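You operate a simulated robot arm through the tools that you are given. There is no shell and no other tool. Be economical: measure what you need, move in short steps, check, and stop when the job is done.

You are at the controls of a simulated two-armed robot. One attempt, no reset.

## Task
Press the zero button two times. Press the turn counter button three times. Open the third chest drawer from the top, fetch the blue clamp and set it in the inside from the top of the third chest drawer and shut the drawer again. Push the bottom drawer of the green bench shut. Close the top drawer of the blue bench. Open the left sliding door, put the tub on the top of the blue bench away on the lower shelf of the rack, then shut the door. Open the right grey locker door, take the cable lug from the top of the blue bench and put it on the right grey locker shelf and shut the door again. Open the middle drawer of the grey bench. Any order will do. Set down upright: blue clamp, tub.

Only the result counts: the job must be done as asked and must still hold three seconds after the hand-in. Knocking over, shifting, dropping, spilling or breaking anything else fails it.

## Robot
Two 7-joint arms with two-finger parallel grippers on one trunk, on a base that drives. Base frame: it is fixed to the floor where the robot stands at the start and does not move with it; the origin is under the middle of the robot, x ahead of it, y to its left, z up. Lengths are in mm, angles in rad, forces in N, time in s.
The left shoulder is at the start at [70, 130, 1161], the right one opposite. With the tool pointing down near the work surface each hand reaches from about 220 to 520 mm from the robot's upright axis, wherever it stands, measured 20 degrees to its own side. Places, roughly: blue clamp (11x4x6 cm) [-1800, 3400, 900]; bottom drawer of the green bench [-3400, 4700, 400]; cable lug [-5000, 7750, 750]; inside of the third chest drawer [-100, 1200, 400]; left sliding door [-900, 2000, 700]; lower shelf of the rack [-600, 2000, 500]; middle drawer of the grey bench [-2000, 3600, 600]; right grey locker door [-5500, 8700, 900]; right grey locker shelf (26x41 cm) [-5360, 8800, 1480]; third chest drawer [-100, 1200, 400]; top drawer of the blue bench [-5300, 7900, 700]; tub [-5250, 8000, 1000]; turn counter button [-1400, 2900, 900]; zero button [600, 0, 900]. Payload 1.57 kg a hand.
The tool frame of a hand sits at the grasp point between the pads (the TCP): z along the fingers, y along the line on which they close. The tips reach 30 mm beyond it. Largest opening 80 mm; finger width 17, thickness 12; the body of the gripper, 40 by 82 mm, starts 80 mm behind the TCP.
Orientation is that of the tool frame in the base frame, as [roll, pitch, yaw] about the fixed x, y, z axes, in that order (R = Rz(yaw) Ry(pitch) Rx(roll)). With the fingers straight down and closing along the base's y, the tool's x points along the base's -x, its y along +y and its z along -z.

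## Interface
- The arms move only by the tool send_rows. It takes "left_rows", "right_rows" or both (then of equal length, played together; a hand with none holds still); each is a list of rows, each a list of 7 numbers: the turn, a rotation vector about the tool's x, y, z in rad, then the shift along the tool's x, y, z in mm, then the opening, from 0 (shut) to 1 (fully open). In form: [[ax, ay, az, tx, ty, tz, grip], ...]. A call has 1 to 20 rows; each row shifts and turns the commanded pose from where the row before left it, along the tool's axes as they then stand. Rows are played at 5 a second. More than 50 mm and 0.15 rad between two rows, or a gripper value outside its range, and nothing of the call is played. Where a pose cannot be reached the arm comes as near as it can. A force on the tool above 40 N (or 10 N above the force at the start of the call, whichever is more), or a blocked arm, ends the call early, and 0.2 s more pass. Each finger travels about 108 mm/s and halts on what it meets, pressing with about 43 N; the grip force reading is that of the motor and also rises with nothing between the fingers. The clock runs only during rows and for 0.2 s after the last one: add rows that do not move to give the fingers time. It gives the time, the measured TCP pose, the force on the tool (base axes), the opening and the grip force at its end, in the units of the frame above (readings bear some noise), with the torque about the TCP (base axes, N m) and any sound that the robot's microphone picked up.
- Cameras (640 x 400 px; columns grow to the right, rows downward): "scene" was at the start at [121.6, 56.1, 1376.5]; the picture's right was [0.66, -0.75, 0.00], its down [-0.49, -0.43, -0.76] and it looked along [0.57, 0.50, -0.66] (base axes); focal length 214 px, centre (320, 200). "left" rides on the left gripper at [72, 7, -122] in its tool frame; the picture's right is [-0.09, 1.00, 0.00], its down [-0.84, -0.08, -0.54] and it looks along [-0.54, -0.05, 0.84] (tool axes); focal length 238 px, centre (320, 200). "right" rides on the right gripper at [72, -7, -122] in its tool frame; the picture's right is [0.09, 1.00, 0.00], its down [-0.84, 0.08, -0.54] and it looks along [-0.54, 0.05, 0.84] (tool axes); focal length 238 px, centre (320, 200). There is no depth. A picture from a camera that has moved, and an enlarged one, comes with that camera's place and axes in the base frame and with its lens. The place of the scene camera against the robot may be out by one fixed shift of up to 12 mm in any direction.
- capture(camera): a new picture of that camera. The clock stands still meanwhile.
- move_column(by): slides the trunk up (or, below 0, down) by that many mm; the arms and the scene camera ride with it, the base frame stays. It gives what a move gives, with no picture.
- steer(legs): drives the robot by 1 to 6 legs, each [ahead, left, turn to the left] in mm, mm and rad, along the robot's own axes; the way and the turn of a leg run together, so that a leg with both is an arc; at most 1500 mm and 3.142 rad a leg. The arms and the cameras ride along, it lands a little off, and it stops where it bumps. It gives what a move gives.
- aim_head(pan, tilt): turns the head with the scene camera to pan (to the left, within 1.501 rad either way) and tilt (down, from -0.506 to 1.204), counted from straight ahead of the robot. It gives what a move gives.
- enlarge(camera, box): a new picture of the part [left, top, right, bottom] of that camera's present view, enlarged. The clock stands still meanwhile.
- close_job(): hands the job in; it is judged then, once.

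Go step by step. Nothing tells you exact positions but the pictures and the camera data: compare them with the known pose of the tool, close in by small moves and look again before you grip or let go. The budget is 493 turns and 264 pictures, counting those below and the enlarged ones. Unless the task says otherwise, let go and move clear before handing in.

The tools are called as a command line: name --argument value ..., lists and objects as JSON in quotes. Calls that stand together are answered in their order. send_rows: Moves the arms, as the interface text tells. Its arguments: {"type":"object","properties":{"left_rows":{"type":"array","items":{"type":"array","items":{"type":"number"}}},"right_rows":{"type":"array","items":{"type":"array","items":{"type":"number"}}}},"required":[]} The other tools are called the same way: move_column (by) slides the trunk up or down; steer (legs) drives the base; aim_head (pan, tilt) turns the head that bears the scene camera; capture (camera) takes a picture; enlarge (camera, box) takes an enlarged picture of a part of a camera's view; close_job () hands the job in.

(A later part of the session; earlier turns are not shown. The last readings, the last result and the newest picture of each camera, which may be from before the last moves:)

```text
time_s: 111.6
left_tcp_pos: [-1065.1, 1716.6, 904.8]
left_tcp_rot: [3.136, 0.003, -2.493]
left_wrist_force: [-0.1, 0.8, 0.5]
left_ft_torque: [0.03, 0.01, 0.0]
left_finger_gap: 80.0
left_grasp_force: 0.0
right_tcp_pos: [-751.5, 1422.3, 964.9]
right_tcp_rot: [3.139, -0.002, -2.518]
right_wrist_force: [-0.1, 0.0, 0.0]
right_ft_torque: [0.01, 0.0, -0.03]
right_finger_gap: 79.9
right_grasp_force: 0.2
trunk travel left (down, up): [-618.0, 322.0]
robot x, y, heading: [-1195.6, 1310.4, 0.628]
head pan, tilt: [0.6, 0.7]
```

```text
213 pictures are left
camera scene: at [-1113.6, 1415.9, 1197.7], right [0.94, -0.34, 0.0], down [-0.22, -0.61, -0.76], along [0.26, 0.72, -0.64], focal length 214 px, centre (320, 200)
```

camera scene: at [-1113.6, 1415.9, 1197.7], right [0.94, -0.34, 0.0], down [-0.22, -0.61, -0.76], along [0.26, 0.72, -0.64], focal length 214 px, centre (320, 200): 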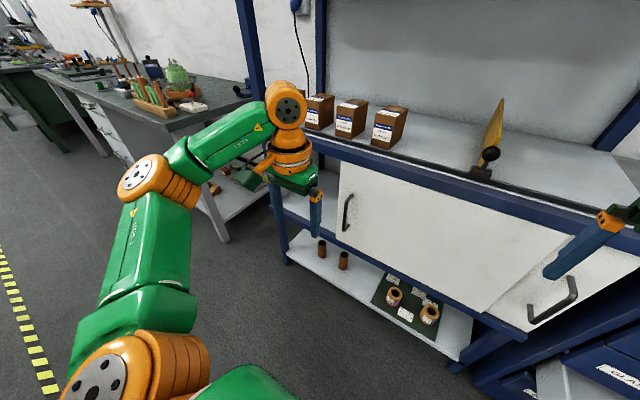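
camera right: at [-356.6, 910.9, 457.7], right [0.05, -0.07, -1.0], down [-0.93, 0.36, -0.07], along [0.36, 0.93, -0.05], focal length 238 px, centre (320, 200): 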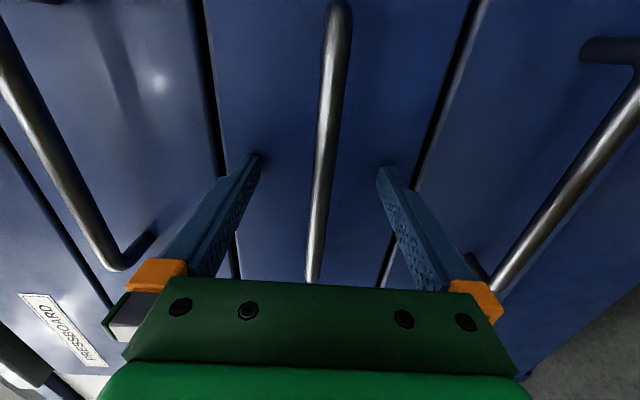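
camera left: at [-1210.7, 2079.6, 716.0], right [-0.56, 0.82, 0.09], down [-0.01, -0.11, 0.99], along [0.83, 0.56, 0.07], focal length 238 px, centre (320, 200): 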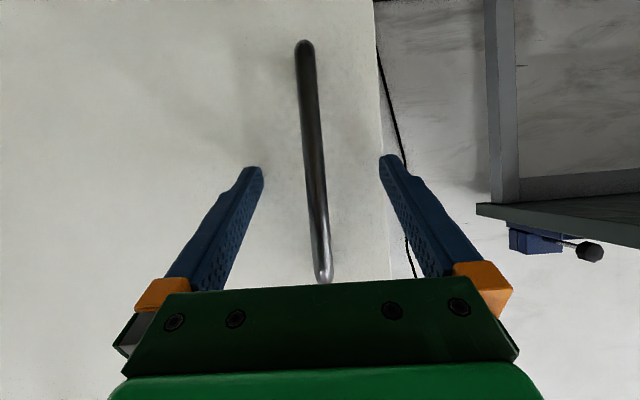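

The door stays open. I raise the trunk and slide along to the next (turn counter) bench.

move_column --by 180

steer --legs '[[0, 600, 0], [0, 600, 0]]'

aim_head --pan 0.0 --tilt 0.65

capture --camera "scene"

aim_head --pan 0.9 --tilt 0.5

capture --camera "scene"

```text
time_s: 113.6
left_tcp_pos: [-1063.7, 1717.1, 1084.1]
left_tcp_rot: [3.137, 0.005, -2.494]
left_wrist_force: [-0.1, -1.0, 0.5]
left_ft_torque: [0.0, 0.02, 0.02]
left_finger_gap: 80.0
left_grasp_force: 0.1
right_tcp_pos: [-752.5, 1422.1, 1144.9]
right_tcp_rot: [3.141, 0.0, -2.517]
right_wrist_force: [-0.5, -0.1, -0.3]
right_ft_torque: [0.03, -0.01, 0.0]
right_finger_gap: 80.1
right_grasp_force: 0.0
trunk travel left (down, up): [-798.0, 142.0]
robot x, y, heading: [-1189.1, 1305.5, 0.622]
head pan, tilt: [0.6, 0.7]
```

```text
time_s: 120.1
left_tcp_pos: [-1769.5, 2699.7, 1083.7]
left_tcp_rot: [3.135, 0.003, -2.503]
left_wrist_force: [0.4, 0.1, 0.0]
left_ft_torque: [0.01, 0.0, 0.0]
left_finger_gap: 79.9
left_grasp_force: 0.1
right_tcp_pos: [-1460.4, 2401.4, 1144.4]
right_tcp_rot: [3.14, 0.0, -2.523]
right_wrist_force: [-0.1, -0.1, 0.3]
right_ft_torque: [0.0, -0.02, 0.02]
right_finger_gap: 79.9
right_grasp_force: 0.1
trunk travel left (down, up): [-798.0, 142.0]
robot x, y, heading: [-1900.1, 2292.7, 0.621]
head pan, tilt: [0.6, 0.7]
```

```text
time_s: 121.1
left_tcp_pos: [-1769.7, 2701.8, 1083.6]
left_tcp_rot: [3.135, 0.004, -2.501]
left_wrist_force: [0.2, -0.1, -0.3]
left_ft_torque: [-0.01, 0.0, 0.0]
left_finger_gap: 80.3
left_grasp_force: 0.0
right_tcp_pos: [-1460.8, 2401.6, 1144.1]
right_tcp_rot: [3.141, 0.001, -2.525]
right_wrist_force: [-0.9, -0.6, 0.1]
right_ft_torque: [0.0, -0.01, -0.02]
right_finger_gap: 80.1
right_grasp_force: 0.1
trunk travel left (down, up): [-798.0, 142.0]
robot x, y, heading: [-1898.6, 2293.8, 0.614]
head pan, tilt: [0.0, 0.649]
```

```text
212 pictures are left
camera scene: at [-1780.6, 2370.0, 1382.0], right [0.58, -0.81, 0.0], down [-0.49, -0.35, -0.8], along [0.65, 0.46, -0.6], focal length 214 px, centre (320, 200)
```

scene: 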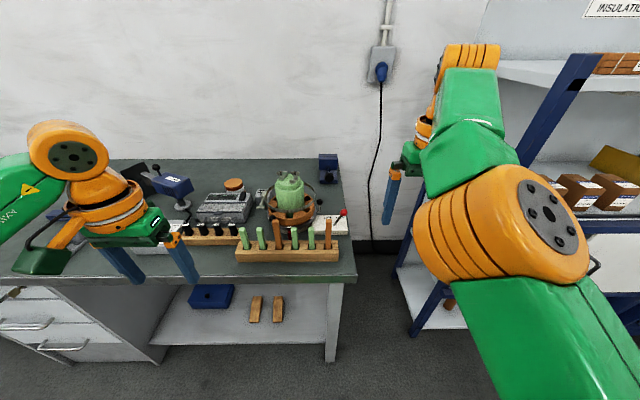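

```text
time_s: 122.3
left_tcp_pos: [-1770.8, 2700.1, 1083.1]
left_tcp_rot: [3.134, 0.003, -2.5]
left_wrist_force: [-0.7, 0.8, 0.0]
left_ft_torque: [0.01, -0.02, 0.01]
left_finger_gap: 80.1
left_grasp_force: 0.0
right_tcp_pos: [-1460.8, 2402.1, 1145.5]
right_tcp_rot: [3.14, 0.001, -2.525]
right_wrist_force: [0.1, 1.0, -0.2]
right_ft_torque: [0.0, 0.0, -0.01]
right_finger_gap: 79.9
right_grasp_force: 0.1
trunk travel left (down, up): [-798.0, 142.0]
robot x, y, heading: [-1898.6, 2292.0, 0.621]
head pan, tilt: [0.901, 0.499]
```

```text
211 pictures are left
camera scene: at [-1846.4, 2410.4, 1395.4], right [1.0, -0.05, 0.0], down [-0.02, -0.48, -0.88], along [0.04, 0.88, -0.48], focal length 214 px, centre (320, 200)
```

scene: 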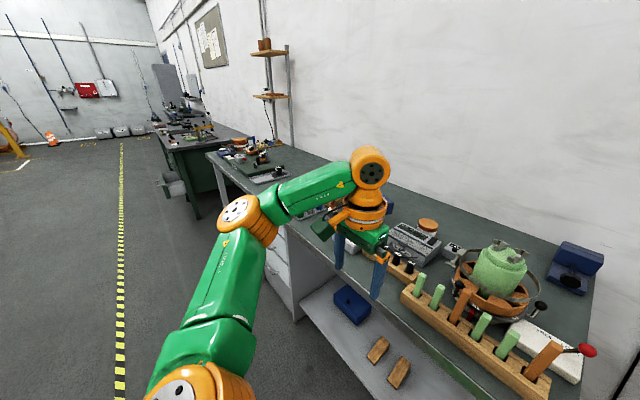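

I look closer at the bench items to find the turn counter and the clamp.

aim_head --pan 0.3 --tilt 0.65

enlarge --camera "scene" --box '[200, 130, 480, 305]'

capture --camera "left"

```text
time_s: 123.3
left_tcp_pos: [-1770.0, 2700.7, 1084.1]
left_tcp_rot: [3.135, 0.004, -2.5]
left_wrist_force: [0.0, -0.3, -0.2]
left_ft_torque: [-0.02, 0.03, -0.02]
left_finger_gap: 79.8
left_grasp_force: 0.0
right_tcp_pos: [-1460.9, 2401.6, 1145.9]
right_tcp_rot: [3.141, -0.001, -2.524]
right_wrist_force: [-1.0, 0.0, -1.2]
right_ft_torque: [-0.02, 0.02, -0.02]
right_finger_gap: 80.3
right_grasp_force: 0.1
trunk travel left (down, up): [-798.0, 142.0]
robot x, y, heading: [-1901.5, 2287.3, 0.619]
head pan, tilt: [0.3, 0.649]
```

```text
2.29 times, centred on (340, 218) of scene
camera zoom: at [-1798.7, 2388.6, 1382.1], right [0.8, -0.61, 0.0], down [-0.37, -0.48, -0.8], along [0.48, 0.63, -0.6], focal length 490 px, centre (274, 160)
```

zoom: 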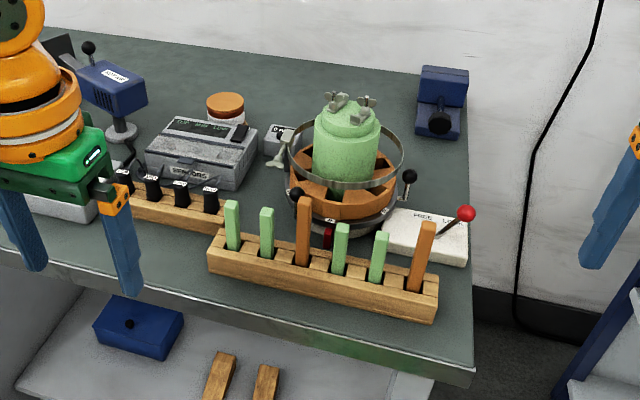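

```text
209 pictures are left
camera left: at [-1832.0, 2661.6, 1206.5], right [-0.52, 0.85, 0.01], down [0.72, 0.43, 0.54], along [0.46, 0.29, -0.84], focal length 238 px, centre (320, 200)
```

left: 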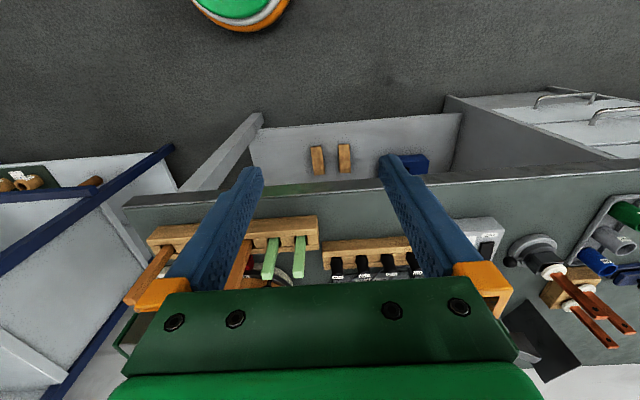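

The small grey box between the meter and the winding stand matches the turn counter place. I zoom on it.

enlarge --camera "scene" --box '[290, 165, 390, 228]'

```text
6.35 times, centred on (340, 196) of scene
camera zoom: at [-1798.7, 2388.6, 1382.1], right [0.8, -0.61, 0.0], down [-0.37, -0.48, -0.8], along [0.48, 0.63, -0.6], focal length 1362 px, centre (193, 222)
```

zoom: 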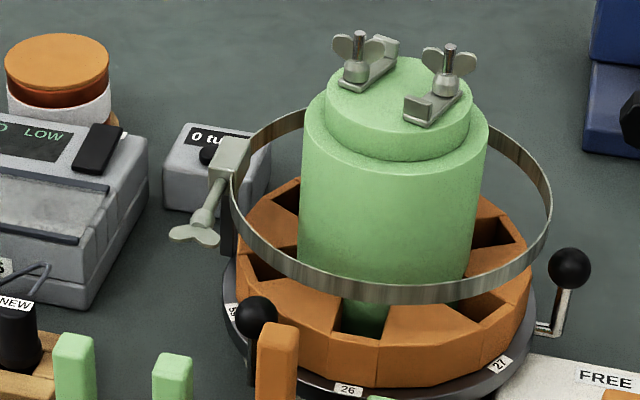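

The counter reads "0 tu.."; its black button sits between the meter and the ring's hose-clamp screw. I raise the trunk, drive up to the bench and look down with the left hand camera.

move_column --by 140

steer --legs '[[280, 0, 0]]'

capture --camera "left"

capture --camera "scene"

```text
time_s: 124.9
left_tcp_pos: [-1770.4, 2699.8, 1224.4]
left_tcp_rot: [3.136, 0.002, -2.5]
left_wrist_force: [0.1, 0.6, -0.1]
left_ft_torque: [0.03, 0.01, -0.02]
left_finger_gap: 79.8
left_grasp_force: 0.0
right_tcp_pos: [-1461.2, 2402.5, 1285.8]
right_tcp_rot: [3.138, -0.001, -2.526]
right_wrist_force: [-0.3, -0.3, 0.8]
right_ft_torque: [-0.01, -0.03, -0.01]
right_finger_gap: 80.0
right_grasp_force: 0.0
trunk travel left (down, up): [-938.0, 2.0]
robot x, y, heading: [-1900.4, 2291.6, 0.619]
head pan, tilt: [0.3, 0.649]
```

```text
time_s: 126.9
left_tcp_pos: [-1547.9, 2859.8, 1224.4]
left_tcp_rot: [3.134, 0.008, -2.501]
left_wrist_force: [-0.6, -0.8, -0.5]
left_ft_torque: [0.03, -0.02, -0.02]
left_finger_gap: 79.9
left_grasp_force: 0.0
right_tcp_pos: [-1237.3, 2561.1, 1284.8]
right_tcp_rot: [3.139, 0.002, -2.525]
right_wrist_force: [-0.5, 0.0, 0.2]
right_ft_torque: [-0.01, -0.04, -0.01]
right_finger_gap: 79.9
right_grasp_force: 0.0
trunk travel left (down, up): [-938.0, 2.0]
robot x, y, heading: [-1673.6, 2453.3, 0.622]
head pan, tilt: [0.3, 0.649]
```

```text
207 pictures are left
camera left: at [-1609.3, 2820.6, 1347.4], right [-0.52, 0.85, 0.01], down [0.72, 0.43, 0.55], along [0.46, 0.29, -0.84], focal length 238 px, centre (320, 200)
```

left: 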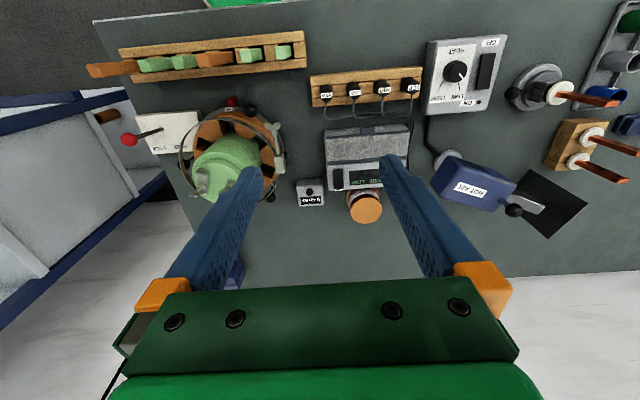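

```text
206 pictures are left
camera scene: at [-1576.3, 2547.3, 1522.5], right [0.8, -0.61, 0.0], down [-0.36, -0.48, -0.8], along [0.48, 0.63, -0.6], focal length 214 px, centre (320, 200)
```

scene: 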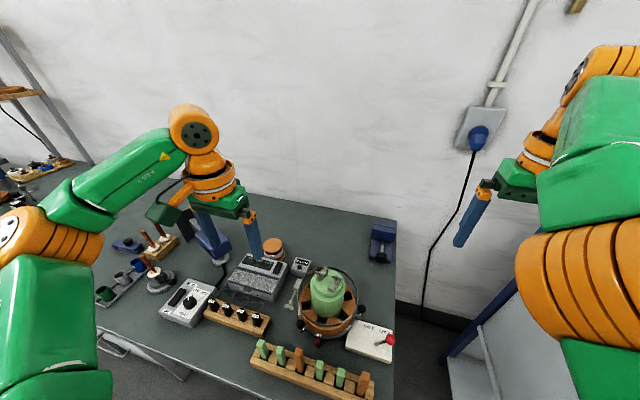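

I drive 60 mm closer, keep the hand high and move it above the counter.

steer --legs '[[60, 0, 0]]'

send_rows --left_rows '[[0, 0, 0, -38, -12, 0, 0], [0, 0, 0, -38, -12, 0, 0], [0, 0, 0, -37, -14, 0, 0], [0, 0, 0, 0, 0, 40, 0], [0, 0, 0, 0, 0, 40, 0], [0, 0, 0, 0, 0, 0, 0]]'

capture --camera "left"

```text
time_s: 128.0
left_tcp_pos: [-1518.1, 2890.5, 1223.3]
left_tcp_rot: [3.132, 0.0, -2.488]
left_wrist_force: [-0.1, 1.0, 0.4]
left_ft_torque: [0.0, 0.07, 0.02]
left_finger_gap: 80.3
left_grasp_force: 0.1
right_tcp_pos: [-1203.3, 2596.5, 1283.3]
right_tcp_rot: [3.138, -0.004, -2.513]
right_wrist_force: [0.3, 0.0, -0.9]
right_ft_torque: [-0.04, 0.04, 0.03]
right_finger_gap: 80.0
right_grasp_force: 0.2
trunk travel left (down, up): [-938.0, 2.0]
robot x, y, heading: [-1644.5, 2480.4, 0.632]
head pan, tilt: [0.3, 0.649]
stopped in leg 1: the robot was blocked; the commanded pose is now the measured one
```

```text
time_s: 129.4
left_tcp_pos: [-1403.9, 2928.2, 1145.1]
left_tcp_rot: [3.134, 0.003, -2.486]
left_wrist_force: [0.3, -0.1, -0.1]
left_ft_torque: [0.0, 0.01, 0.02]
left_finger_gap: 0.0
left_grasp_force: 21.3
right_tcp_pos: [-1206.6, 2596.9, 1284.1]
right_tcp_rot: [3.141, -0.002, -2.512]
right_wrist_force: [0.7, -0.6, 0.6]
right_ft_torque: [-0.04, 0.03, -0.05]
right_finger_gap: 79.9
right_grasp_force: 0.0
trunk travel left (down, up): [-938.0, 2.0]
robot x, y, heading: [-1648.6, 2479.5, 0.632]
head pan, tilt: [0.3, 0.649]
```

```text
205 pictures are left
camera left: at [-1466.2, 2888.7, 1266.4], right [-0.53, 0.85, 0.01], down [0.71, 0.44, 0.54], along [0.46, 0.3, -0.84], focal length 238 px, centre (320, 200)
```

left: 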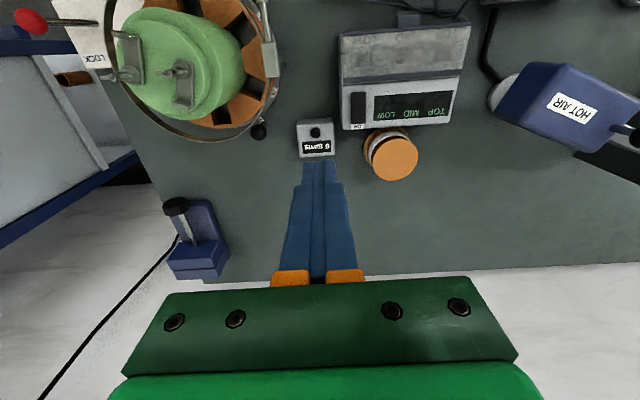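

The base touches the bench, so no closer. The counter is just ahead of the fingertips; I go forward 43 mm and down 130 mm.

send_rows --left_rows '[[0, 0, 0, -22, -6, 0, 0], [0, 0, 0, -21, -7, 0, 0], [0, 0, 0, 0, 0, 45, 0], [0, 0, 0, 0, 0, 45, 0], [0, 0, 0, 0, 0, 40, 0], [0, 0, 0, 0, 0, 0, 0]]'

capture --camera "left"

capture --camera "scene"

```text
time_s: 130.8
left_tcp_pos: [-1380.6, 2936.2, 1015.9]
left_tcp_rot: [3.135, 0.006, -2.488]
left_wrist_force: [-0.2, -0.1, -0.1]
left_ft_torque: [-0.02, -0.04, 0.0]
left_finger_gap: 0.2
left_grasp_force: 21.2
left hand out of reach, approached as far as the arm can: row 2
right_tcp_pos: [-1208.6, 2595.0, 1284.6]
right_tcp_rot: [3.139, 0.0, -2.512]
right_wrist_force: [-0.5, 0.4, 0.4]
right_ft_torque: [0.02, 0.01, -0.02]
right_finger_gap: 80.1
right_grasp_force: 0.0
trunk travel left (down, up): [-938.0, 2.0]
robot x, y, heading: [-1647.1, 2477.2, 0.636]
head pan, tilt: [0.3, 0.649]
```

```text
204 pictures are left
camera left: at [-1441.6, 2896.4, 1138.0], right [-0.53, 0.85, 0.01], down [0.71, 0.44, 0.55], along [0.46, 0.3, -0.84], focal length 238 px, centre (320, 200)
```

left: 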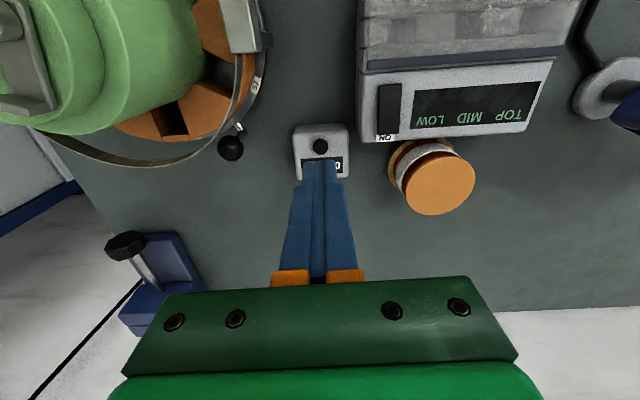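

```text
203 pictures are left
camera scene: at [-1546.3, 2578.7, 1522.1], right [0.8, -0.59, 0.0], down [-0.36, -0.49, -0.8], along [0.47, 0.64, -0.6], focal length 214 px, centre (320, 200)
```

scene: 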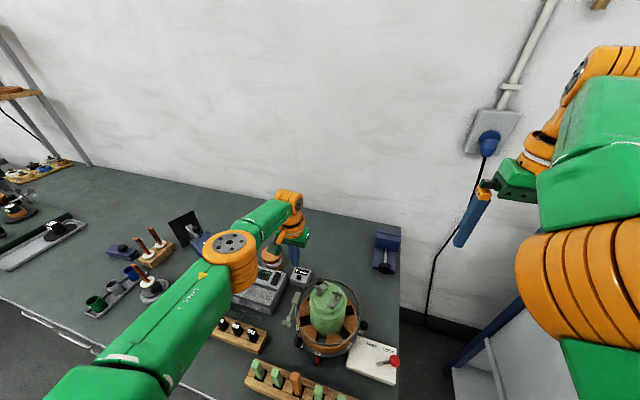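

The button is nearly straight under the tips. I come down in steps.

send_rows --left_rows '[[0, 0, 0, -3, 0, 20, 0], [0, 0, 0, -3, 0, 20, 0], [0, 0, 0, 0, 0, 5, 0], [0, 0, 0, 0, 0, 0, 0]]'

capture --camera "left"

enlarge --camera "scene" --box '[240, 230, 380, 330]'

```text
time_s: 131.8
left_tcp_pos: [-1384.4, 2929.6, 979.5]
left_tcp_rot: [3.133, 0.005, -2.488]
left_wrist_force: [1.2, -0.5, 0.0]
left_ft_torque: [0.0, 0.0, 0.0]
left_finger_gap: 0.2
left_grasp_force: 20.9
left hand out of reach, approached as far as the arm can: row 1, 2
right_tcp_pos: [-1208.5, 2597.5, 1283.9]
right_tcp_rot: [3.14, -0.002, -2.511]
right_wrist_force: [0.2, 0.2, 0.0]
right_ft_torque: [0.01, 0.02, 0.03]
right_finger_gap: 79.8
right_grasp_force: 0.0
trunk travel left (down, up): [-938.0, 2.0]
robot x, y, heading: [-1643.0, 2482.2, 0.639]
head pan, tilt: [0.3, 0.649]
```

```text
202 pictures are left
camera left: at [-1446.0, 2889.6, 1101.5], right [-0.53, 0.85, 0.01], down [0.71, 0.44, 0.54], along [0.46, 0.3, -0.84], focal length 238 px, centre (320, 200)
```

left: 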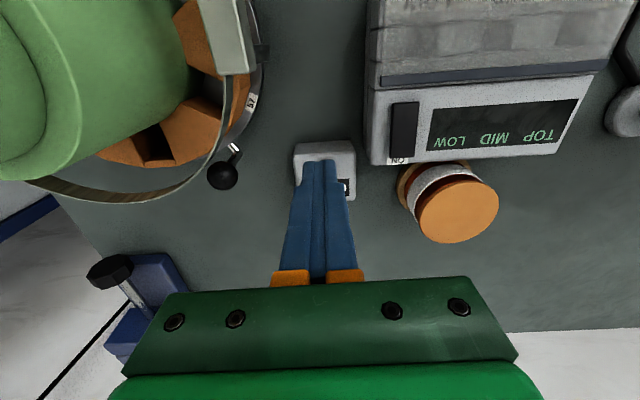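

```text
4.00 times, centred on (310, 280) of scene
camera zoom: at [-1546.1, 2579.2, 1522.0], right [0.8, -0.59, 0.0], down [-0.36, -0.49, -0.8], along [0.47, 0.64, -0.6], focal length 858 px, centre (360, -120)
```

zoom: 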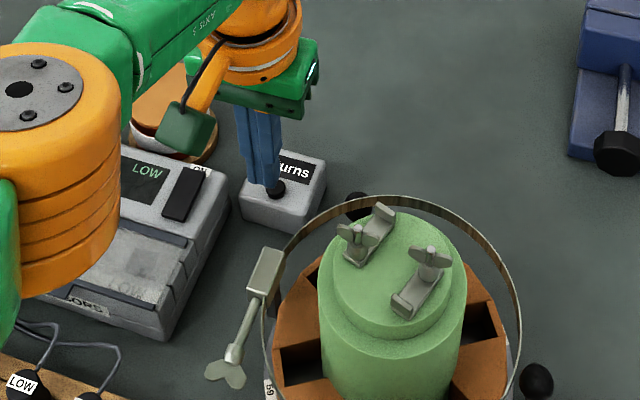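

I'm at the reach limit, 12 mm short. I lift the hand and lower the trunk by 120 mm to gain reach.

send_rows --left_rows '[[0, 0, 0, 0, 0, -40, 0], [0, 0, 0, 0, 0, -40, 0], [0, 0, 0, 0, 0, -45, 0], [0, 0, 0, 0, 0, 0, 0]]'

move_column --by -120

send_rows --left_rows '[[0, 0, 0, -6, 1, 0, 0], [0, 0, 0, -6, 1, 0, 0], [0, 0, 0, 0, 0, 0, 0]]'

capture --camera "left"

```text
time_s: 132.8
left_tcp_pos: [-1389.0, 2928.2, 1104.8]
left_tcp_rot: [3.135, 0.001, -2.487]
left_wrist_force: [-0.1, 0.3, 1.0]
left_ft_torque: [0.01, 0.02, -0.01]
left_finger_gap: 0.0
left_grasp_force: 21.2
right_tcp_pos: [-1208.6, 2596.7, 1283.9]
right_tcp_rot: [3.141, -0.002, -2.51]
right_wrist_force: [0.8, -0.2, -0.4]
right_ft_torque: [0.01, 0.02, -0.01]
right_finger_gap: 80.1
right_grasp_force: 0.0
trunk travel left (down, up): [-938.0, 2.0]
robot x, y, heading: [-1647.0, 2482.5, 0.634]
head pan, tilt: [0.3, 0.649]
```

```text
time_s: 134.3
left_tcp_pos: [-1389.1, 2928.7, 984.6]
left_tcp_rot: [3.135, 0.003, -2.486]
left_wrist_force: [-0.5, 0.2, 0.5]
left_ft_torque: [-0.04, 0.01, -0.01]
left_finger_gap: 0.0
left_grasp_force: 21.4
right_tcp_pos: [-1207.3, 2596.8, 1163.9]
right_tcp_rot: [3.141, -0.002, -2.51]
right_wrist_force: [-0.4, -0.1, 0.7]
right_ft_torque: [0.05, 0.02, 0.03]
right_finger_gap: 80.0
right_grasp_force: 0.1
trunk travel left (down, up): [-818.0, 122.0]
robot x, y, heading: [-1646.0, 2479.7, 0.633]
head pan, tilt: [0.3, 0.649]
```

```text
time_s: 135.1
left_tcp_pos: [-1380.0, 2937.6, 984.1]
left_tcp_rot: [3.134, 0.005, -2.487]
left_wrist_force: [-0.7, 0.3, -0.4]
left_ft_torque: [-0.02, -0.02, 0.01]
left_finger_gap: 0.0
left_grasp_force: 21.0
right_tcp_pos: [-1207.4, 2597.1, 1164.4]
right_tcp_rot: [3.139, -0.002, -2.511]
right_wrist_force: [0.3, -1.0, 1.0]
right_ft_torque: [0.03, -0.02, 0.02]
right_finger_gap: 80.1
right_grasp_force: 0.1
trunk travel left (down, up): [-818.0, 122.0]
robot x, y, heading: [-1647.7, 2476.5, 0.633]
head pan, tilt: [0.3, 0.649]
```

```text
200 pictures are left
camera left: at [-1441.1, 2897.2, 1107.1], right [-0.53, 0.85, 0.01], down [0.71, 0.44, 0.54], along [0.46, 0.29, -0.84], focal length 238 px, centre (320, 200)
```

left: 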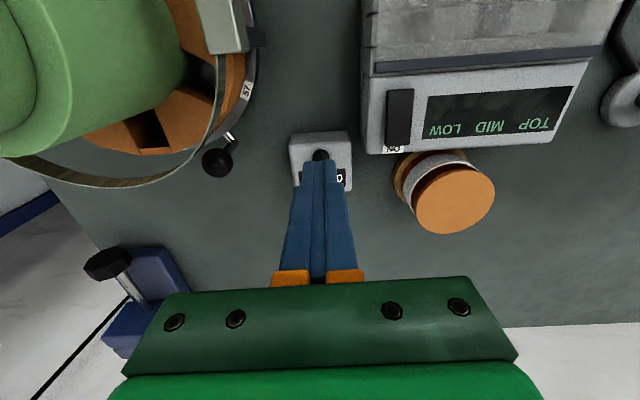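

Aligned within 5 mm. I correct and descend carefully.

send_rows --left_rows '[[0, 0, 0, -4.5, -1, 10, 0], [0, 0, 0, 0, 0, 10, 0], [0, 0, 0, 0, 0, 3, 0], [0, 0, 0, 0, 0, 3, 0], [0, 0, 0, 0, 0, 3, 0], [0, 0, 0, 0, 0, 0, 0]]'

enlarge --camera "scene" --box '[240, 180, 380, 280]'

enlarge --camera "left" --box '[250, 100, 390, 200]'

```text
time_s: 136.5
left_tcp_pos: [-1376.4, 2939.1, 956.1]
left_tcp_rot: [3.134, 0.004, -2.486]
left_wrist_force: [0.7, -0.2, 0.8]
left_ft_torque: [0.01, -0.01, 0.01]
left_finger_gap: 0.0
left_grasp_force: 21.5
right_tcp_pos: [-1208.0, 2597.1, 1165.8]
right_tcp_rot: [3.14, -0.001, -2.512]
right_wrist_force: [-0.2, -0.6, -0.5]
right_ft_torque: [-0.01, 0.0, 0.01]
right_finger_gap: 80.1
right_grasp_force: 0.1
trunk travel left (down, up): [-818.0, 122.0]
robot x, y, heading: [-1646.3, 2477.5, 0.633]
head pan, tilt: [0.3, 0.649]
```

```text
4.00 times, centred on (310, 230) of scene
camera zoom: at [-1546.1, 2579.0, 1402.1], right [0.8, -0.59, 0.0], down [-0.36, -0.49, -0.8], along [0.47, 0.64, -0.6], focal length 858 px, centre (360, 80)
```

zoom: 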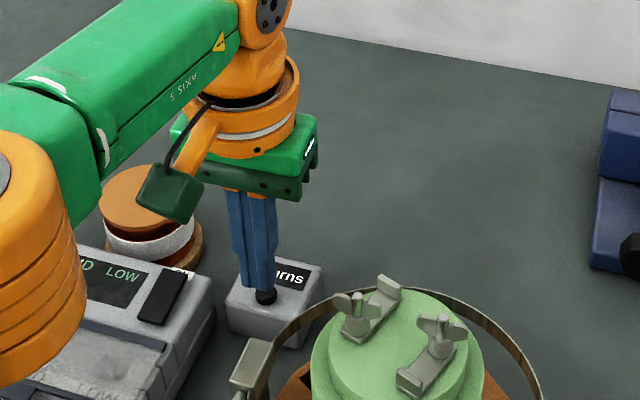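

```text
4.00 times, centred on (320, 150) of left
camera zoom: at [-1437.0, 2898.7, 1078.2], right [-0.53, 0.85, 0.01], down [0.71, 0.44, 0.54], along [0.46, 0.29, -0.84], focal length 953 px, centre (320, 400)
```

zoom: 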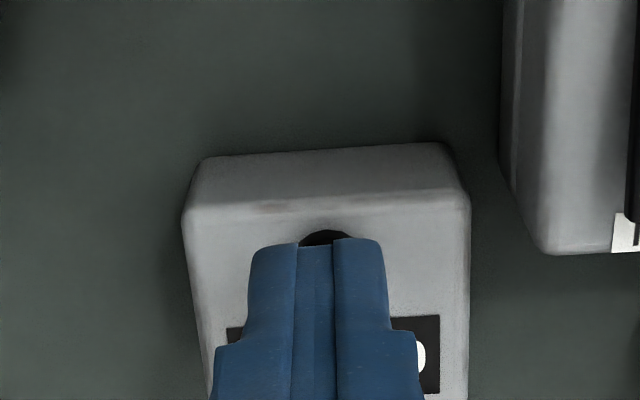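

The tips are just above the button. I press in 2 mm steps.

send_rows --left_rows '[[0, 0, 0, 0, 0, 3, 0], [0, 0, 0, 0, 0, 3, 0], [0, 0, 0, 0, 0, 2, 0], [0, 0, 0, 0, 0, 0, 0]]'

```text
time_s: 137.5
left_tcp_pos: [-1375.9, 2939.0, 947.0]
left_tcp_rot: [3.134, 0.003, -2.488]
left_wrist_force: [0.5, -0.1, 0.4]
left_ft_torque: [0.01, 0.01, 0.0]
left_finger_gap: 0.0
left_grasp_force: 21.6
right_tcp_pos: [-1207.4, 2597.6, 1165.0]
right_tcp_rot: [3.14, -0.001, -2.511]
right_wrist_force: [0.6, 0.6, -0.4]
right_ft_torque: [-0.03, -0.02, 0.01]
right_finger_gap: 80.2
right_grasp_force: 0.0
trunk travel left (down, up): [-818.0, 122.0]
robot x, y, heading: [-1645.7, 2478.3, 0.634]
head pan, tilt: [0.3, 0.649]
```

send_rows --left_rows '[[0, 0, 0, 0, 0, 2, 0], [0, 0, 0, 0, 0, 2, 0], [0, 0, 0, 0, 0, 2, 0], [0, 0, 0, 0, 0, 0, 0]]'

enlarge --camera "scene" --box '[270, 220, 340, 270]'

```text
time_s: 138.5
left_tcp_pos: [-1375.6, 2940.2, 940.5]
left_tcp_rot: [3.137, 0.005, -2.487]
left_wrist_force: [-0.8, -0.2, 0.7]
left_ft_torque: [0.03, 0.02, 0.02]
left_finger_gap: 0.3
left_grasp_force: 21.6
right_tcp_pos: [-1208.3, 2597.3, 1164.8]
right_tcp_rot: [3.141, 0.0, -2.511]
right_wrist_force: [-0.4, -0.2, 0.0]
right_ft_torque: [-0.01, 0.0, -0.01]
right_finger_gap: 79.8
right_grasp_force: 0.1
trunk travel left (down, up): [-818.0, 122.0]
robot x, y, heading: [-1646.2, 2479.0, 0.639]
head pan, tilt: [0.3, 0.649]
```

```text
8.00 times, centred on (305, 245) of scene
camera zoom: at [-1546.0, 2579.0, 1402.0], right [0.8, -0.59, 0.0], down [-0.36, -0.49, -0.8], along [0.47, 0.64, -0.6], focal length 1716 px, centre (440, -160)
```

zoom: 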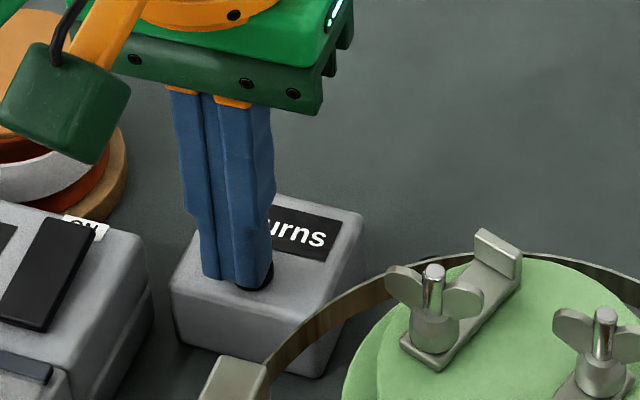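

No click yet; I check from the hand camera again.

enlarge --camera "left" --box '[270, 120, 370, 190]'

```text
5.71 times, centred on (320, 155) of left
camera zoom: at [-1437.5, 2900.0, 1063.8], right [-0.53, 0.85, 0.01], down [0.71, 0.44, 0.54], along [0.46, 0.29, -0.84], focal length 1362 px, centre (320, 457)
```

zoom: 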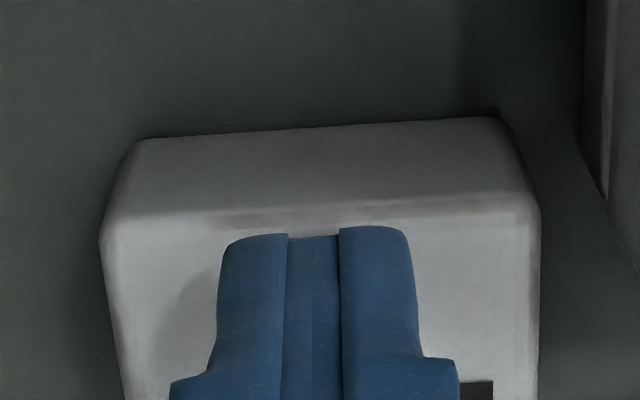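

It looks aligned; I continue down in 2 mm steps.

send_rows --left_rows '[[0, 0, 0, 0, 0, 2, 0], [0, 0, 0, 0, 0, 2, 0], [0, 0, 0, 0, 0, 2, 0], [0, 0, 0, 0, 0, 0, 0]]'

```text
time_s: 139.5
left_tcp_pos: [-1375.1, 2940.0, 937.4]
left_tcp_rot: [3.136, 0.002, -2.486]
left_wrist_force: [0.7, 0.0, -0.7]
left_ft_torque: [-0.01, 0.0, -0.01]
left_finger_gap: 0.0
left_grasp_force: 21.7
right_tcp_pos: [-1208.4, 2597.4, 1165.2]
right_tcp_rot: [3.139, -0.003, -2.513]
right_wrist_force: [-0.4, -0.2, -0.8]
right_ft_torque: [0.02, 0.01, 0.0]
right_finger_gap: 80.1
right_grasp_force: 0.0
trunk travel left (down, up): [-818.0, 122.0]
robot x, y, heading: [-1646.9, 2477.4, 0.631]
head pan, tilt: [0.3, 0.649]
```

send_rows --left_rows '[[0, 0, 0, 0, 0, 2, 0], [0, 0, 0, 0, 0, 2, 0], [0, 0, 0, 0, 0, 2, 0], [0, 0, 0, 0, 0, 0, 0]]'

enlarge --camera "scene" --box '[270, 220, 340, 270]'

```text
time_s: 140.5
left_tcp_pos: [-1377.1, 2938.7, 930.4]
left_tcp_rot: [3.134, 0.003, -2.488]
left_wrist_force: [0.4, -0.2, 2.0]
left_ft_torque: [0.01, -0.03, 0.0]
left_finger_gap: 0.0
left_grasp_force: 20.8
right_tcp_pos: [-1208.3, 2597.6, 1164.3]
right_tcp_rot: [3.14, -0.002, -2.512]
right_wrist_force: [0.3, -0.5, -0.3]
right_ft_torque: [-0.02, 0.0, 0.02]
right_finger_gap: 79.9
right_grasp_force: 0.1
trunk travel left (down, up): [-818.0, 122.0]
robot x, y, heading: [-1648.5, 2479.9, 0.635]
head pan, tilt: [0.3, 0.649]
heard: click
```

```text
8.00 times, centred on (305, 245) of scene
camera zoom: at [-1546.0, 2578.6, 1402.1], right [0.8, -0.59, 0.0], down [-0.36, -0.49, -0.8], along [0.47, 0.64, -0.6], focal length 1716 px, centre (440, -160)
```

zoom: 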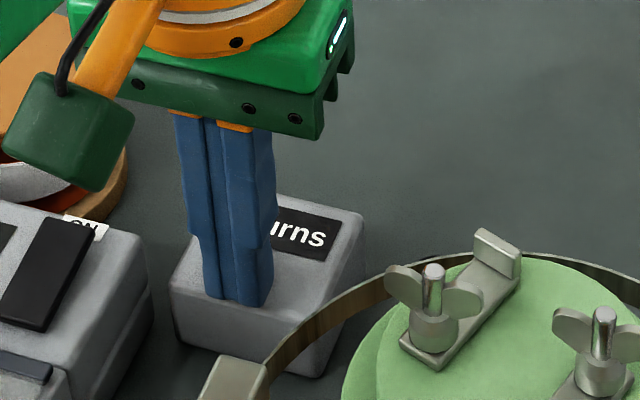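

Click. I release by 10 mm and press again.

send_rows --left_rows '[[0, 0, 0, 0, 0, -6, 0], [0, 0, 0, 0, 0, -6, 0], [0, 0, 0, 0, 0, 0, 0], [0, 0, 0, 0, 0, 4, 0], [0, 0, 0, 0, 0, 4, 0], [0, 0, 0, 0, 0, 2, 0], [0, 0, 0, 0, 0, 2, 0], [0, 0, 0, 0, 0, 0, 0]]'

send_rows --left_rows '[[0, 0, 0, 0, 0, -6, 0], [0, 0, 0, 0, 0, -6, 0], [0, 0, 0, 0, 0, 0, 0]]'

```text
time_s: 142.3
left_tcp_pos: [-1376.9, 2938.6, 929.5]
left_tcp_rot: [3.135, 0.006, -2.488]
left_wrist_force: [0.1, 1.6, 3.4]
left_ft_torque: [0.01, -0.04, -0.02]
left_finger_gap: 0.1
left_grasp_force: 21.4
right_tcp_pos: [-1208.2, 2596.2, 1165.5]
right_tcp_rot: [3.141, -0.002, -2.511]
right_wrist_force: [0.2, 1.0, -0.3]
right_ft_torque: [0.02, 0.0, 0.01]
right_finger_gap: 80.0
right_grasp_force: 0.0
trunk travel left (down, up): [-818.0, 122.0]
robot x, y, heading: [-1645.8, 2481.5, 0.635]
head pan, tilt: [0.3, 0.649]
heard: click
```

```text
time_s: 143.1
left_tcp_pos: [-1376.6, 2938.9, 941.6]
left_tcp_rot: [3.135, 0.002, -2.488]
left_wrist_force: [-0.6, 0.3, 0.1]
left_ft_torque: [-0.01, 0.01, -0.01]
left_finger_gap: 0.2
left_grasp_force: 22.0
right_tcp_pos: [-1207.6, 2596.6, 1165.0]
right_tcp_rot: [3.139, -0.002, -2.51]
right_wrist_force: [0.2, -0.1, 0.2]
right_ft_torque: [-0.02, -0.01, 0.02]
right_finger_gap: 80.1
right_grasp_force: 0.0
trunk travel left (down, up): [-818.0, 122.0]
robot x, y, heading: [-1642.1, 2479.0, 0.636]
head pan, tilt: [0.3, 0.649]
```

Two clicks. I lift a little to read the display before the third press.

send_rows --left_rows '[[0, 0, 0, 0, 0, -45, 0], [0, 0, 0, 0, 0, -25, 0], [0, 0, 0, 0, 0, 0, 0]]'

enlarge --camera "scene" --box '[270, 210, 340, 260]'

enlarge --camera "left" --box '[270, 100, 370, 170]'

```text
time_s: 143.9
left_tcp_pos: [-1375.1, 2938.7, 1011.5]
left_tcp_rot: [3.133, 0.004, -2.488]
left_wrist_force: [0.2, -0.8, 0.3]
left_ft_torque: [0.02, 0.0, 0.0]
left_finger_gap: 0.1
left_grasp_force: 21.2
right_tcp_pos: [-1206.7, 2598.2, 1164.5]
right_tcp_rot: [3.138, 0.001, -2.512]
right_wrist_force: [0.3, -0.3, -0.2]
right_ft_torque: [-0.03, 0.01, -0.04]
right_finger_gap: 80.0
right_grasp_force: 0.0
trunk travel left (down, up): [-818.0, 122.0]
robot x, y, heading: [-1648.9, 2476.3, 0.637]
head pan, tilt: [0.3, 0.649]
```

```text
8.00 times, centred on (305, 235) of scene
camera zoom: at [-1545.7, 2579.4, 1402.0], right [0.8, -0.59, 0.0], down [-0.36, -0.49, -0.8], along [0.47, 0.64, -0.6], focal length 1716 px, centre (440, -80)
```

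zoom: 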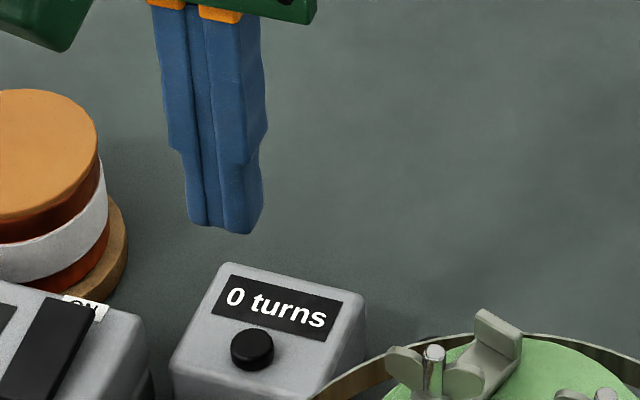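

```text
5.71 times, centred on (320, 135) of left
camera zoom: at [-1436.7, 2899.1, 1133.1], right [-0.53, 0.85, 0.01], down [0.71, 0.44, 0.54], along [0.46, 0.3, -0.84], focal length 1362 px, centre (320, 571)
```

zoom: 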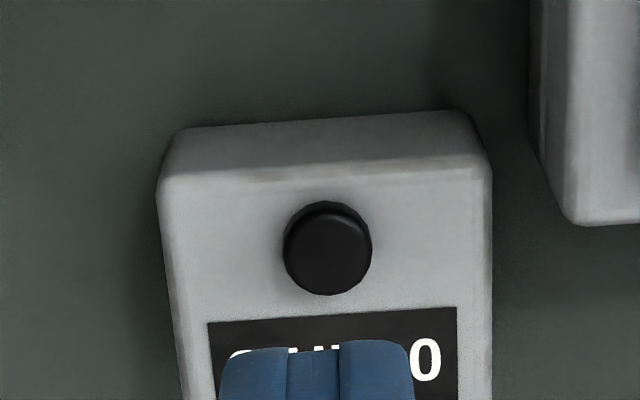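

The display stays at "0 turns" (a reset-type button), but each press gave one click. Third press now.

send_rows --left_rows '[[0, 0, 0, 0, 0, 35, 0], [0, 0, 0, 0, 0, 35, 0], [0, 0, 0, 0, 0, 4, 0], [0, 0, 0, 0, 0, 4, 0], [0, 0, 0, 0, 0, 2, 0], [0, 0, 0, 0, 0, 2, 0], [0, 0, 0, 0, 0, 0, 0]]'

send_rows --left_rows '[[0, 0, 0, 0, 0, -6, 0], [0, 0, 0, 0, 0, -40, 0], [0, 0, 0, 0, 0, -45, 0], [0, 0, 0, 0, 0, -45, 0], [0, 0, 0, 0, 0, -45, 0], [0, 0, 0, 0, 0, -45, 0], [0, 0, 0, 40, 0, 0, 1], [0, 0, 0, 40, 0, 0, 1], [0, 0, 0, 40, 0, 0, 1], [0, 0, 0, 0, 0, 0, 1]]'

enlarge --camera "scene" --box '[270, 210, 340, 260]'

```text
time_s: 145.5
left_tcp_pos: [-1377.1, 2938.8, 929.1]
left_tcp_rot: [3.135, 0.004, -2.485]
left_wrist_force: [0.6, 0.3, 1.4]
left_ft_torque: [-0.02, -0.09, -0.02]
left_finger_gap: 0.0
left_grasp_force: 21.6
right_tcp_pos: [-1208.1, 2597.9, 1165.5]
right_tcp_rot: [3.14, -0.003, -2.511]
right_wrist_force: [-0.3, -0.3, 0.4]
right_ft_torque: [0.01, -0.02, -0.03]
right_finger_gap: 80.0
right_grasp_force: 0.1
trunk travel left (down, up): [-818.0, 122.0]
robot x, y, heading: [-1643.1, 2476.7, 0.637]
head pan, tilt: [0.3, 0.649]
heard: click
```

```text
time_s: 147.7
left_tcp_pos: [-1487.8, 2853.3, 1109.9]
left_tcp_rot: [3.136, 0.002, -2.484]
left_wrist_force: [0.4, 0.0, 0.8]
left_ft_torque: [-0.01, 0.0, 0.03]
left_finger_gap: 80.1
left_grasp_force: 0.0
left hand out of reach, approached as far as the arm can: row 4, 5, 6
right_tcp_pos: [-1208.4, 2597.3, 1164.7]
right_tcp_rot: [3.139, -0.003, -2.512]
right_wrist_force: [-0.1, -0.3, -1.0]
right_ft_torque: [-0.01, 0.04, 0.0]
right_finger_gap: 80.2
right_grasp_force: 0.0
trunk travel left (down, up): [-818.0, 122.0]
robot x, y, heading: [-1648.0, 2474.1, 0.633]
head pan, tilt: [0.3, 0.649]
```

```text
8.00 times, centred on (305, 235) of scene
camera zoom: at [-1546.2, 2579.1, 1402.0], right [0.8, -0.59, 0.0], down [-0.36, -0.49, -0.8], along [0.47, 0.64, -0.6], focal length 1716 px, centre (440, -80)
```

zoom: 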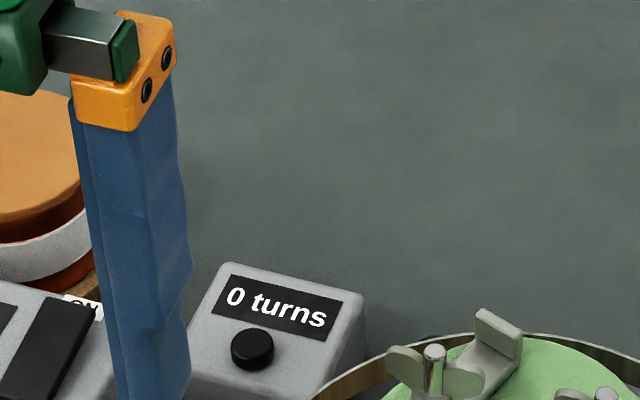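

Three clicks in total. I back off, raise the trunk and slide left toward the clamp.

move_column --by 120

steer --legs '[[-150, 0, 0], [0, 750, 0]]'

aim_head --pan 0.0 --tilt 0.7

capture --camera "scene"

```text
time_s: 149.2
left_tcp_pos: [-1487.5, 2852.4, 1230.4]
left_tcp_rot: [3.134, 0.004, -2.487]
left_wrist_force: [-0.4, 0.6, 1.0]
left_ft_torque: [-0.04, 0.0, -0.03]
left_finger_gap: 79.8
left_grasp_force: 0.0
right_tcp_pos: [-1207.6, 2597.0, 1285.2]
right_tcp_rot: [3.14, -0.003, -2.511]
right_wrist_force: [-1.1, 1.0, 0.5]
right_ft_torque: [-0.02, -0.02, -0.04]
right_finger_gap: 79.6
right_grasp_force: 0.0
trunk travel left (down, up): [-938.0, 2.0]
robot x, y, heading: [-1648.6, 2478.0, 0.637]
head pan, tilt: [0.3, 0.649]
```

```text
time_s: 154.1
left_tcp_pos: [-2019.8, 3349.3, 1230.2]
left_tcp_rot: [3.133, 0.004, -2.51]
left_wrist_force: [1.0, -1.3, -0.3]
left_ft_torque: [0.03, 0.06, -0.03]
left_finger_gap: 80.0
left_grasp_force: 0.0
right_tcp_pos: [-1747.9, 3087.9, 1285.5]
right_tcp_rot: [3.142, -0.002, -2.535]
right_wrist_force: [-0.2, 0.3, -0.2]
right_ft_torque: [-0.02, 0.03, -0.01]
right_finger_gap: 80.0
right_grasp_force: 0.1
trunk travel left (down, up): [-938.0, 2.0]
robot x, y, heading: [-2185.5, 2981.7, 0.604]
head pan, tilt: [0.3, 0.649]
```

```text
time_s: 154.9
left_tcp_pos: [-2021.0, 3350.6, 1228.7]
left_tcp_rot: [3.134, 0.004, -2.51]
left_wrist_force: [-0.1, 0.8, 0.4]
left_ft_torque: [0.01, 0.01, -0.01]
left_finger_gap: 79.9
left_grasp_force: 0.0
right_tcp_pos: [-1746.6, 3087.2, 1285.4]
right_tcp_rot: [3.142, -0.002, -2.534]
right_wrist_force: [0.7, 0.6, 0.5]
right_ft_torque: [-0.02, -0.01, 0.0]
right_finger_gap: 80.1
right_grasp_force: 0.1
trunk travel left (down, up): [-938.0, 2.0]
robot x, y, heading: [-2191.8, 2978.9, 0.614]
head pan, tilt: [0.0, 0.7]
```

```text
191 pictures are left
camera scene: at [-2069.7, 3058.4, 1517.7], right [0.57, -0.82, 0.0], down [-0.53, -0.37, -0.76], along [0.63, 0.44, -0.64], focal length 214 px, centre (320, 200)
```

scene: 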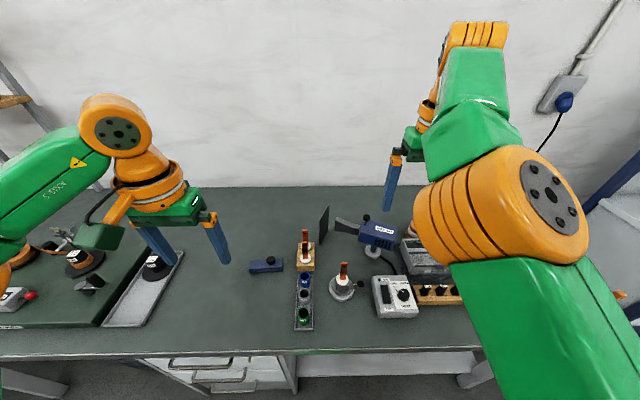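

The blue clamp stands at about (-1830, 3447), on the bench. I zoom in, and view with the left hand camera too.

enlarge --camera "scene" --box '[220, 230, 340, 305]'

capture --camera "left"

```text
5.33 times, centred on (280, 268) of scene
camera zoom: at [-2069.7, 3058.4, 1517.7], right [0.57, -0.82, 0.0], down [-0.53, -0.37, -0.76], along [0.63, 0.44, -0.64], focal length 1144 px, centre (533, -160)
```

zoom: 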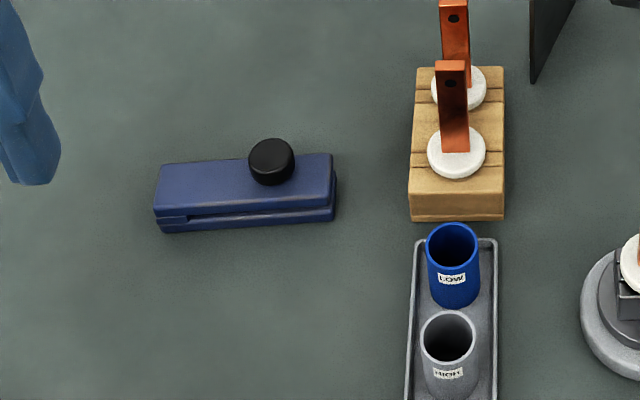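

```text
189 pictures are left
camera left: at [-2082.4, 3311.9, 1352.5], right [-0.51, 0.86, 0.01], down [0.72, 0.43, 0.54], along [0.46, 0.28, -0.84], focal length 238 px, centre (320, 200)
```

left: 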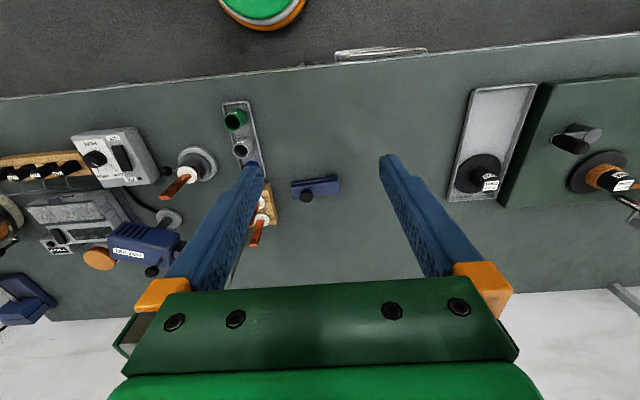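

The clamp lies along the bench, so I need the fingers closing front-to-back. I drive 95 mm closer and turn the left hand by 90°.

steer --legs '[[95, 0, 0.013]]'

send_rows --left_rows '[[0, 0, 0.1428, 0, 0, 0, 1], [0, 0, 0.1428, 0, 0, 0, 1], [0, 0, 0.1428, 0, 0, 0, 1], [0, 0, 0.1428, 0, 0, 0, 1], [0, 0, 0.1428, 0, 0, 0, 1], [0, 0, 0.1428, 0, 0, 0, 1], [0, 0, 0.1428, 0, 0, 0, 1], [0, 0, 0.1428, 0, 0, 0, 1], [0, 0, 0.1428, 0, 0, 0, 1], [0, 0, 0.1428, 0, 0, 0, 1], [0, 0, 0.1428, 0, 0, 0, 1], [0, 0, 0, 0, 0, 0, 1]]'

capture --camera "left"

```text
time_s: 156.0
left_tcp_pos: [-1959.7, 3398.7, 1233.2]
left_tcp_rot: [3.134, 0.01, -2.495]
left_wrist_force: [-0.2, 0.0, 0.3]
left_ft_torque: [0.04, 0.0, 0.01]
left_finger_gap: 80.0
left_grasp_force: 0.1
right_tcp_pos: [-1683.4, 3141.9, 1289.0]
right_tcp_rot: [3.14, 0.007, -2.521]
right_wrist_force: [-1.2, -0.4, -0.1]
right_ft_torque: [0.03, -0.05, -0.03]
right_finger_gap: 80.0
right_grasp_force: 0.0
trunk travel left (down, up): [-938.0, 2.0]
robot x, y, heading: [-2115.5, 3032.4, 0.626]
head pan, tilt: [0.0, 0.7]
```

```text
time_s: 158.6
left_tcp_pos: [-1983.2, 3281.0, 1209.8]
left_tcp_rot: [3.137, -0.007, 2.216]
left_wrist_force: [0.7, -0.4, 0.4]
left_ft_torque: [0.02, -0.01, 0.0]
left_finger_gap: 80.3
left_grasp_force: 0.1
left hand out of reach, approached as far as the arm can: row 6, 7, 8, 9, 10, 11
right_tcp_pos: [-1675.7, 3148.6, 1284.7]
right_tcp_rot: [3.139, -0.001, -2.52]
right_wrist_force: [0.0, -0.5, -0.3]
right_ft_torque: [-0.01, 0.06, 0.02]
right_finger_gap: 80.0
right_grasp_force: 0.1
trunk travel left (down, up): [-938.0, 2.0]
robot x, y, heading: [-2119.5, 3031.7, 0.627]
head pan, tilt: [0.0, 0.7]
```

```text
188 pictures are left
camera left: at [-2020.6, 3341.5, 1332.3], right [0.85, 0.53, 0.0], down [0.44, -0.72, 0.54], along [0.28, -0.45, -0.84], focal length 238 px, centre (320, 200)
```

left: 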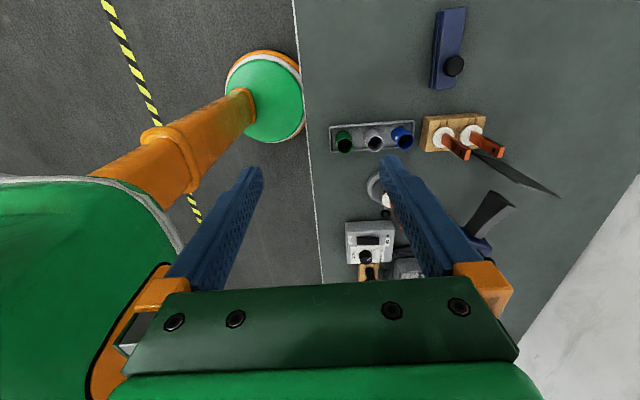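

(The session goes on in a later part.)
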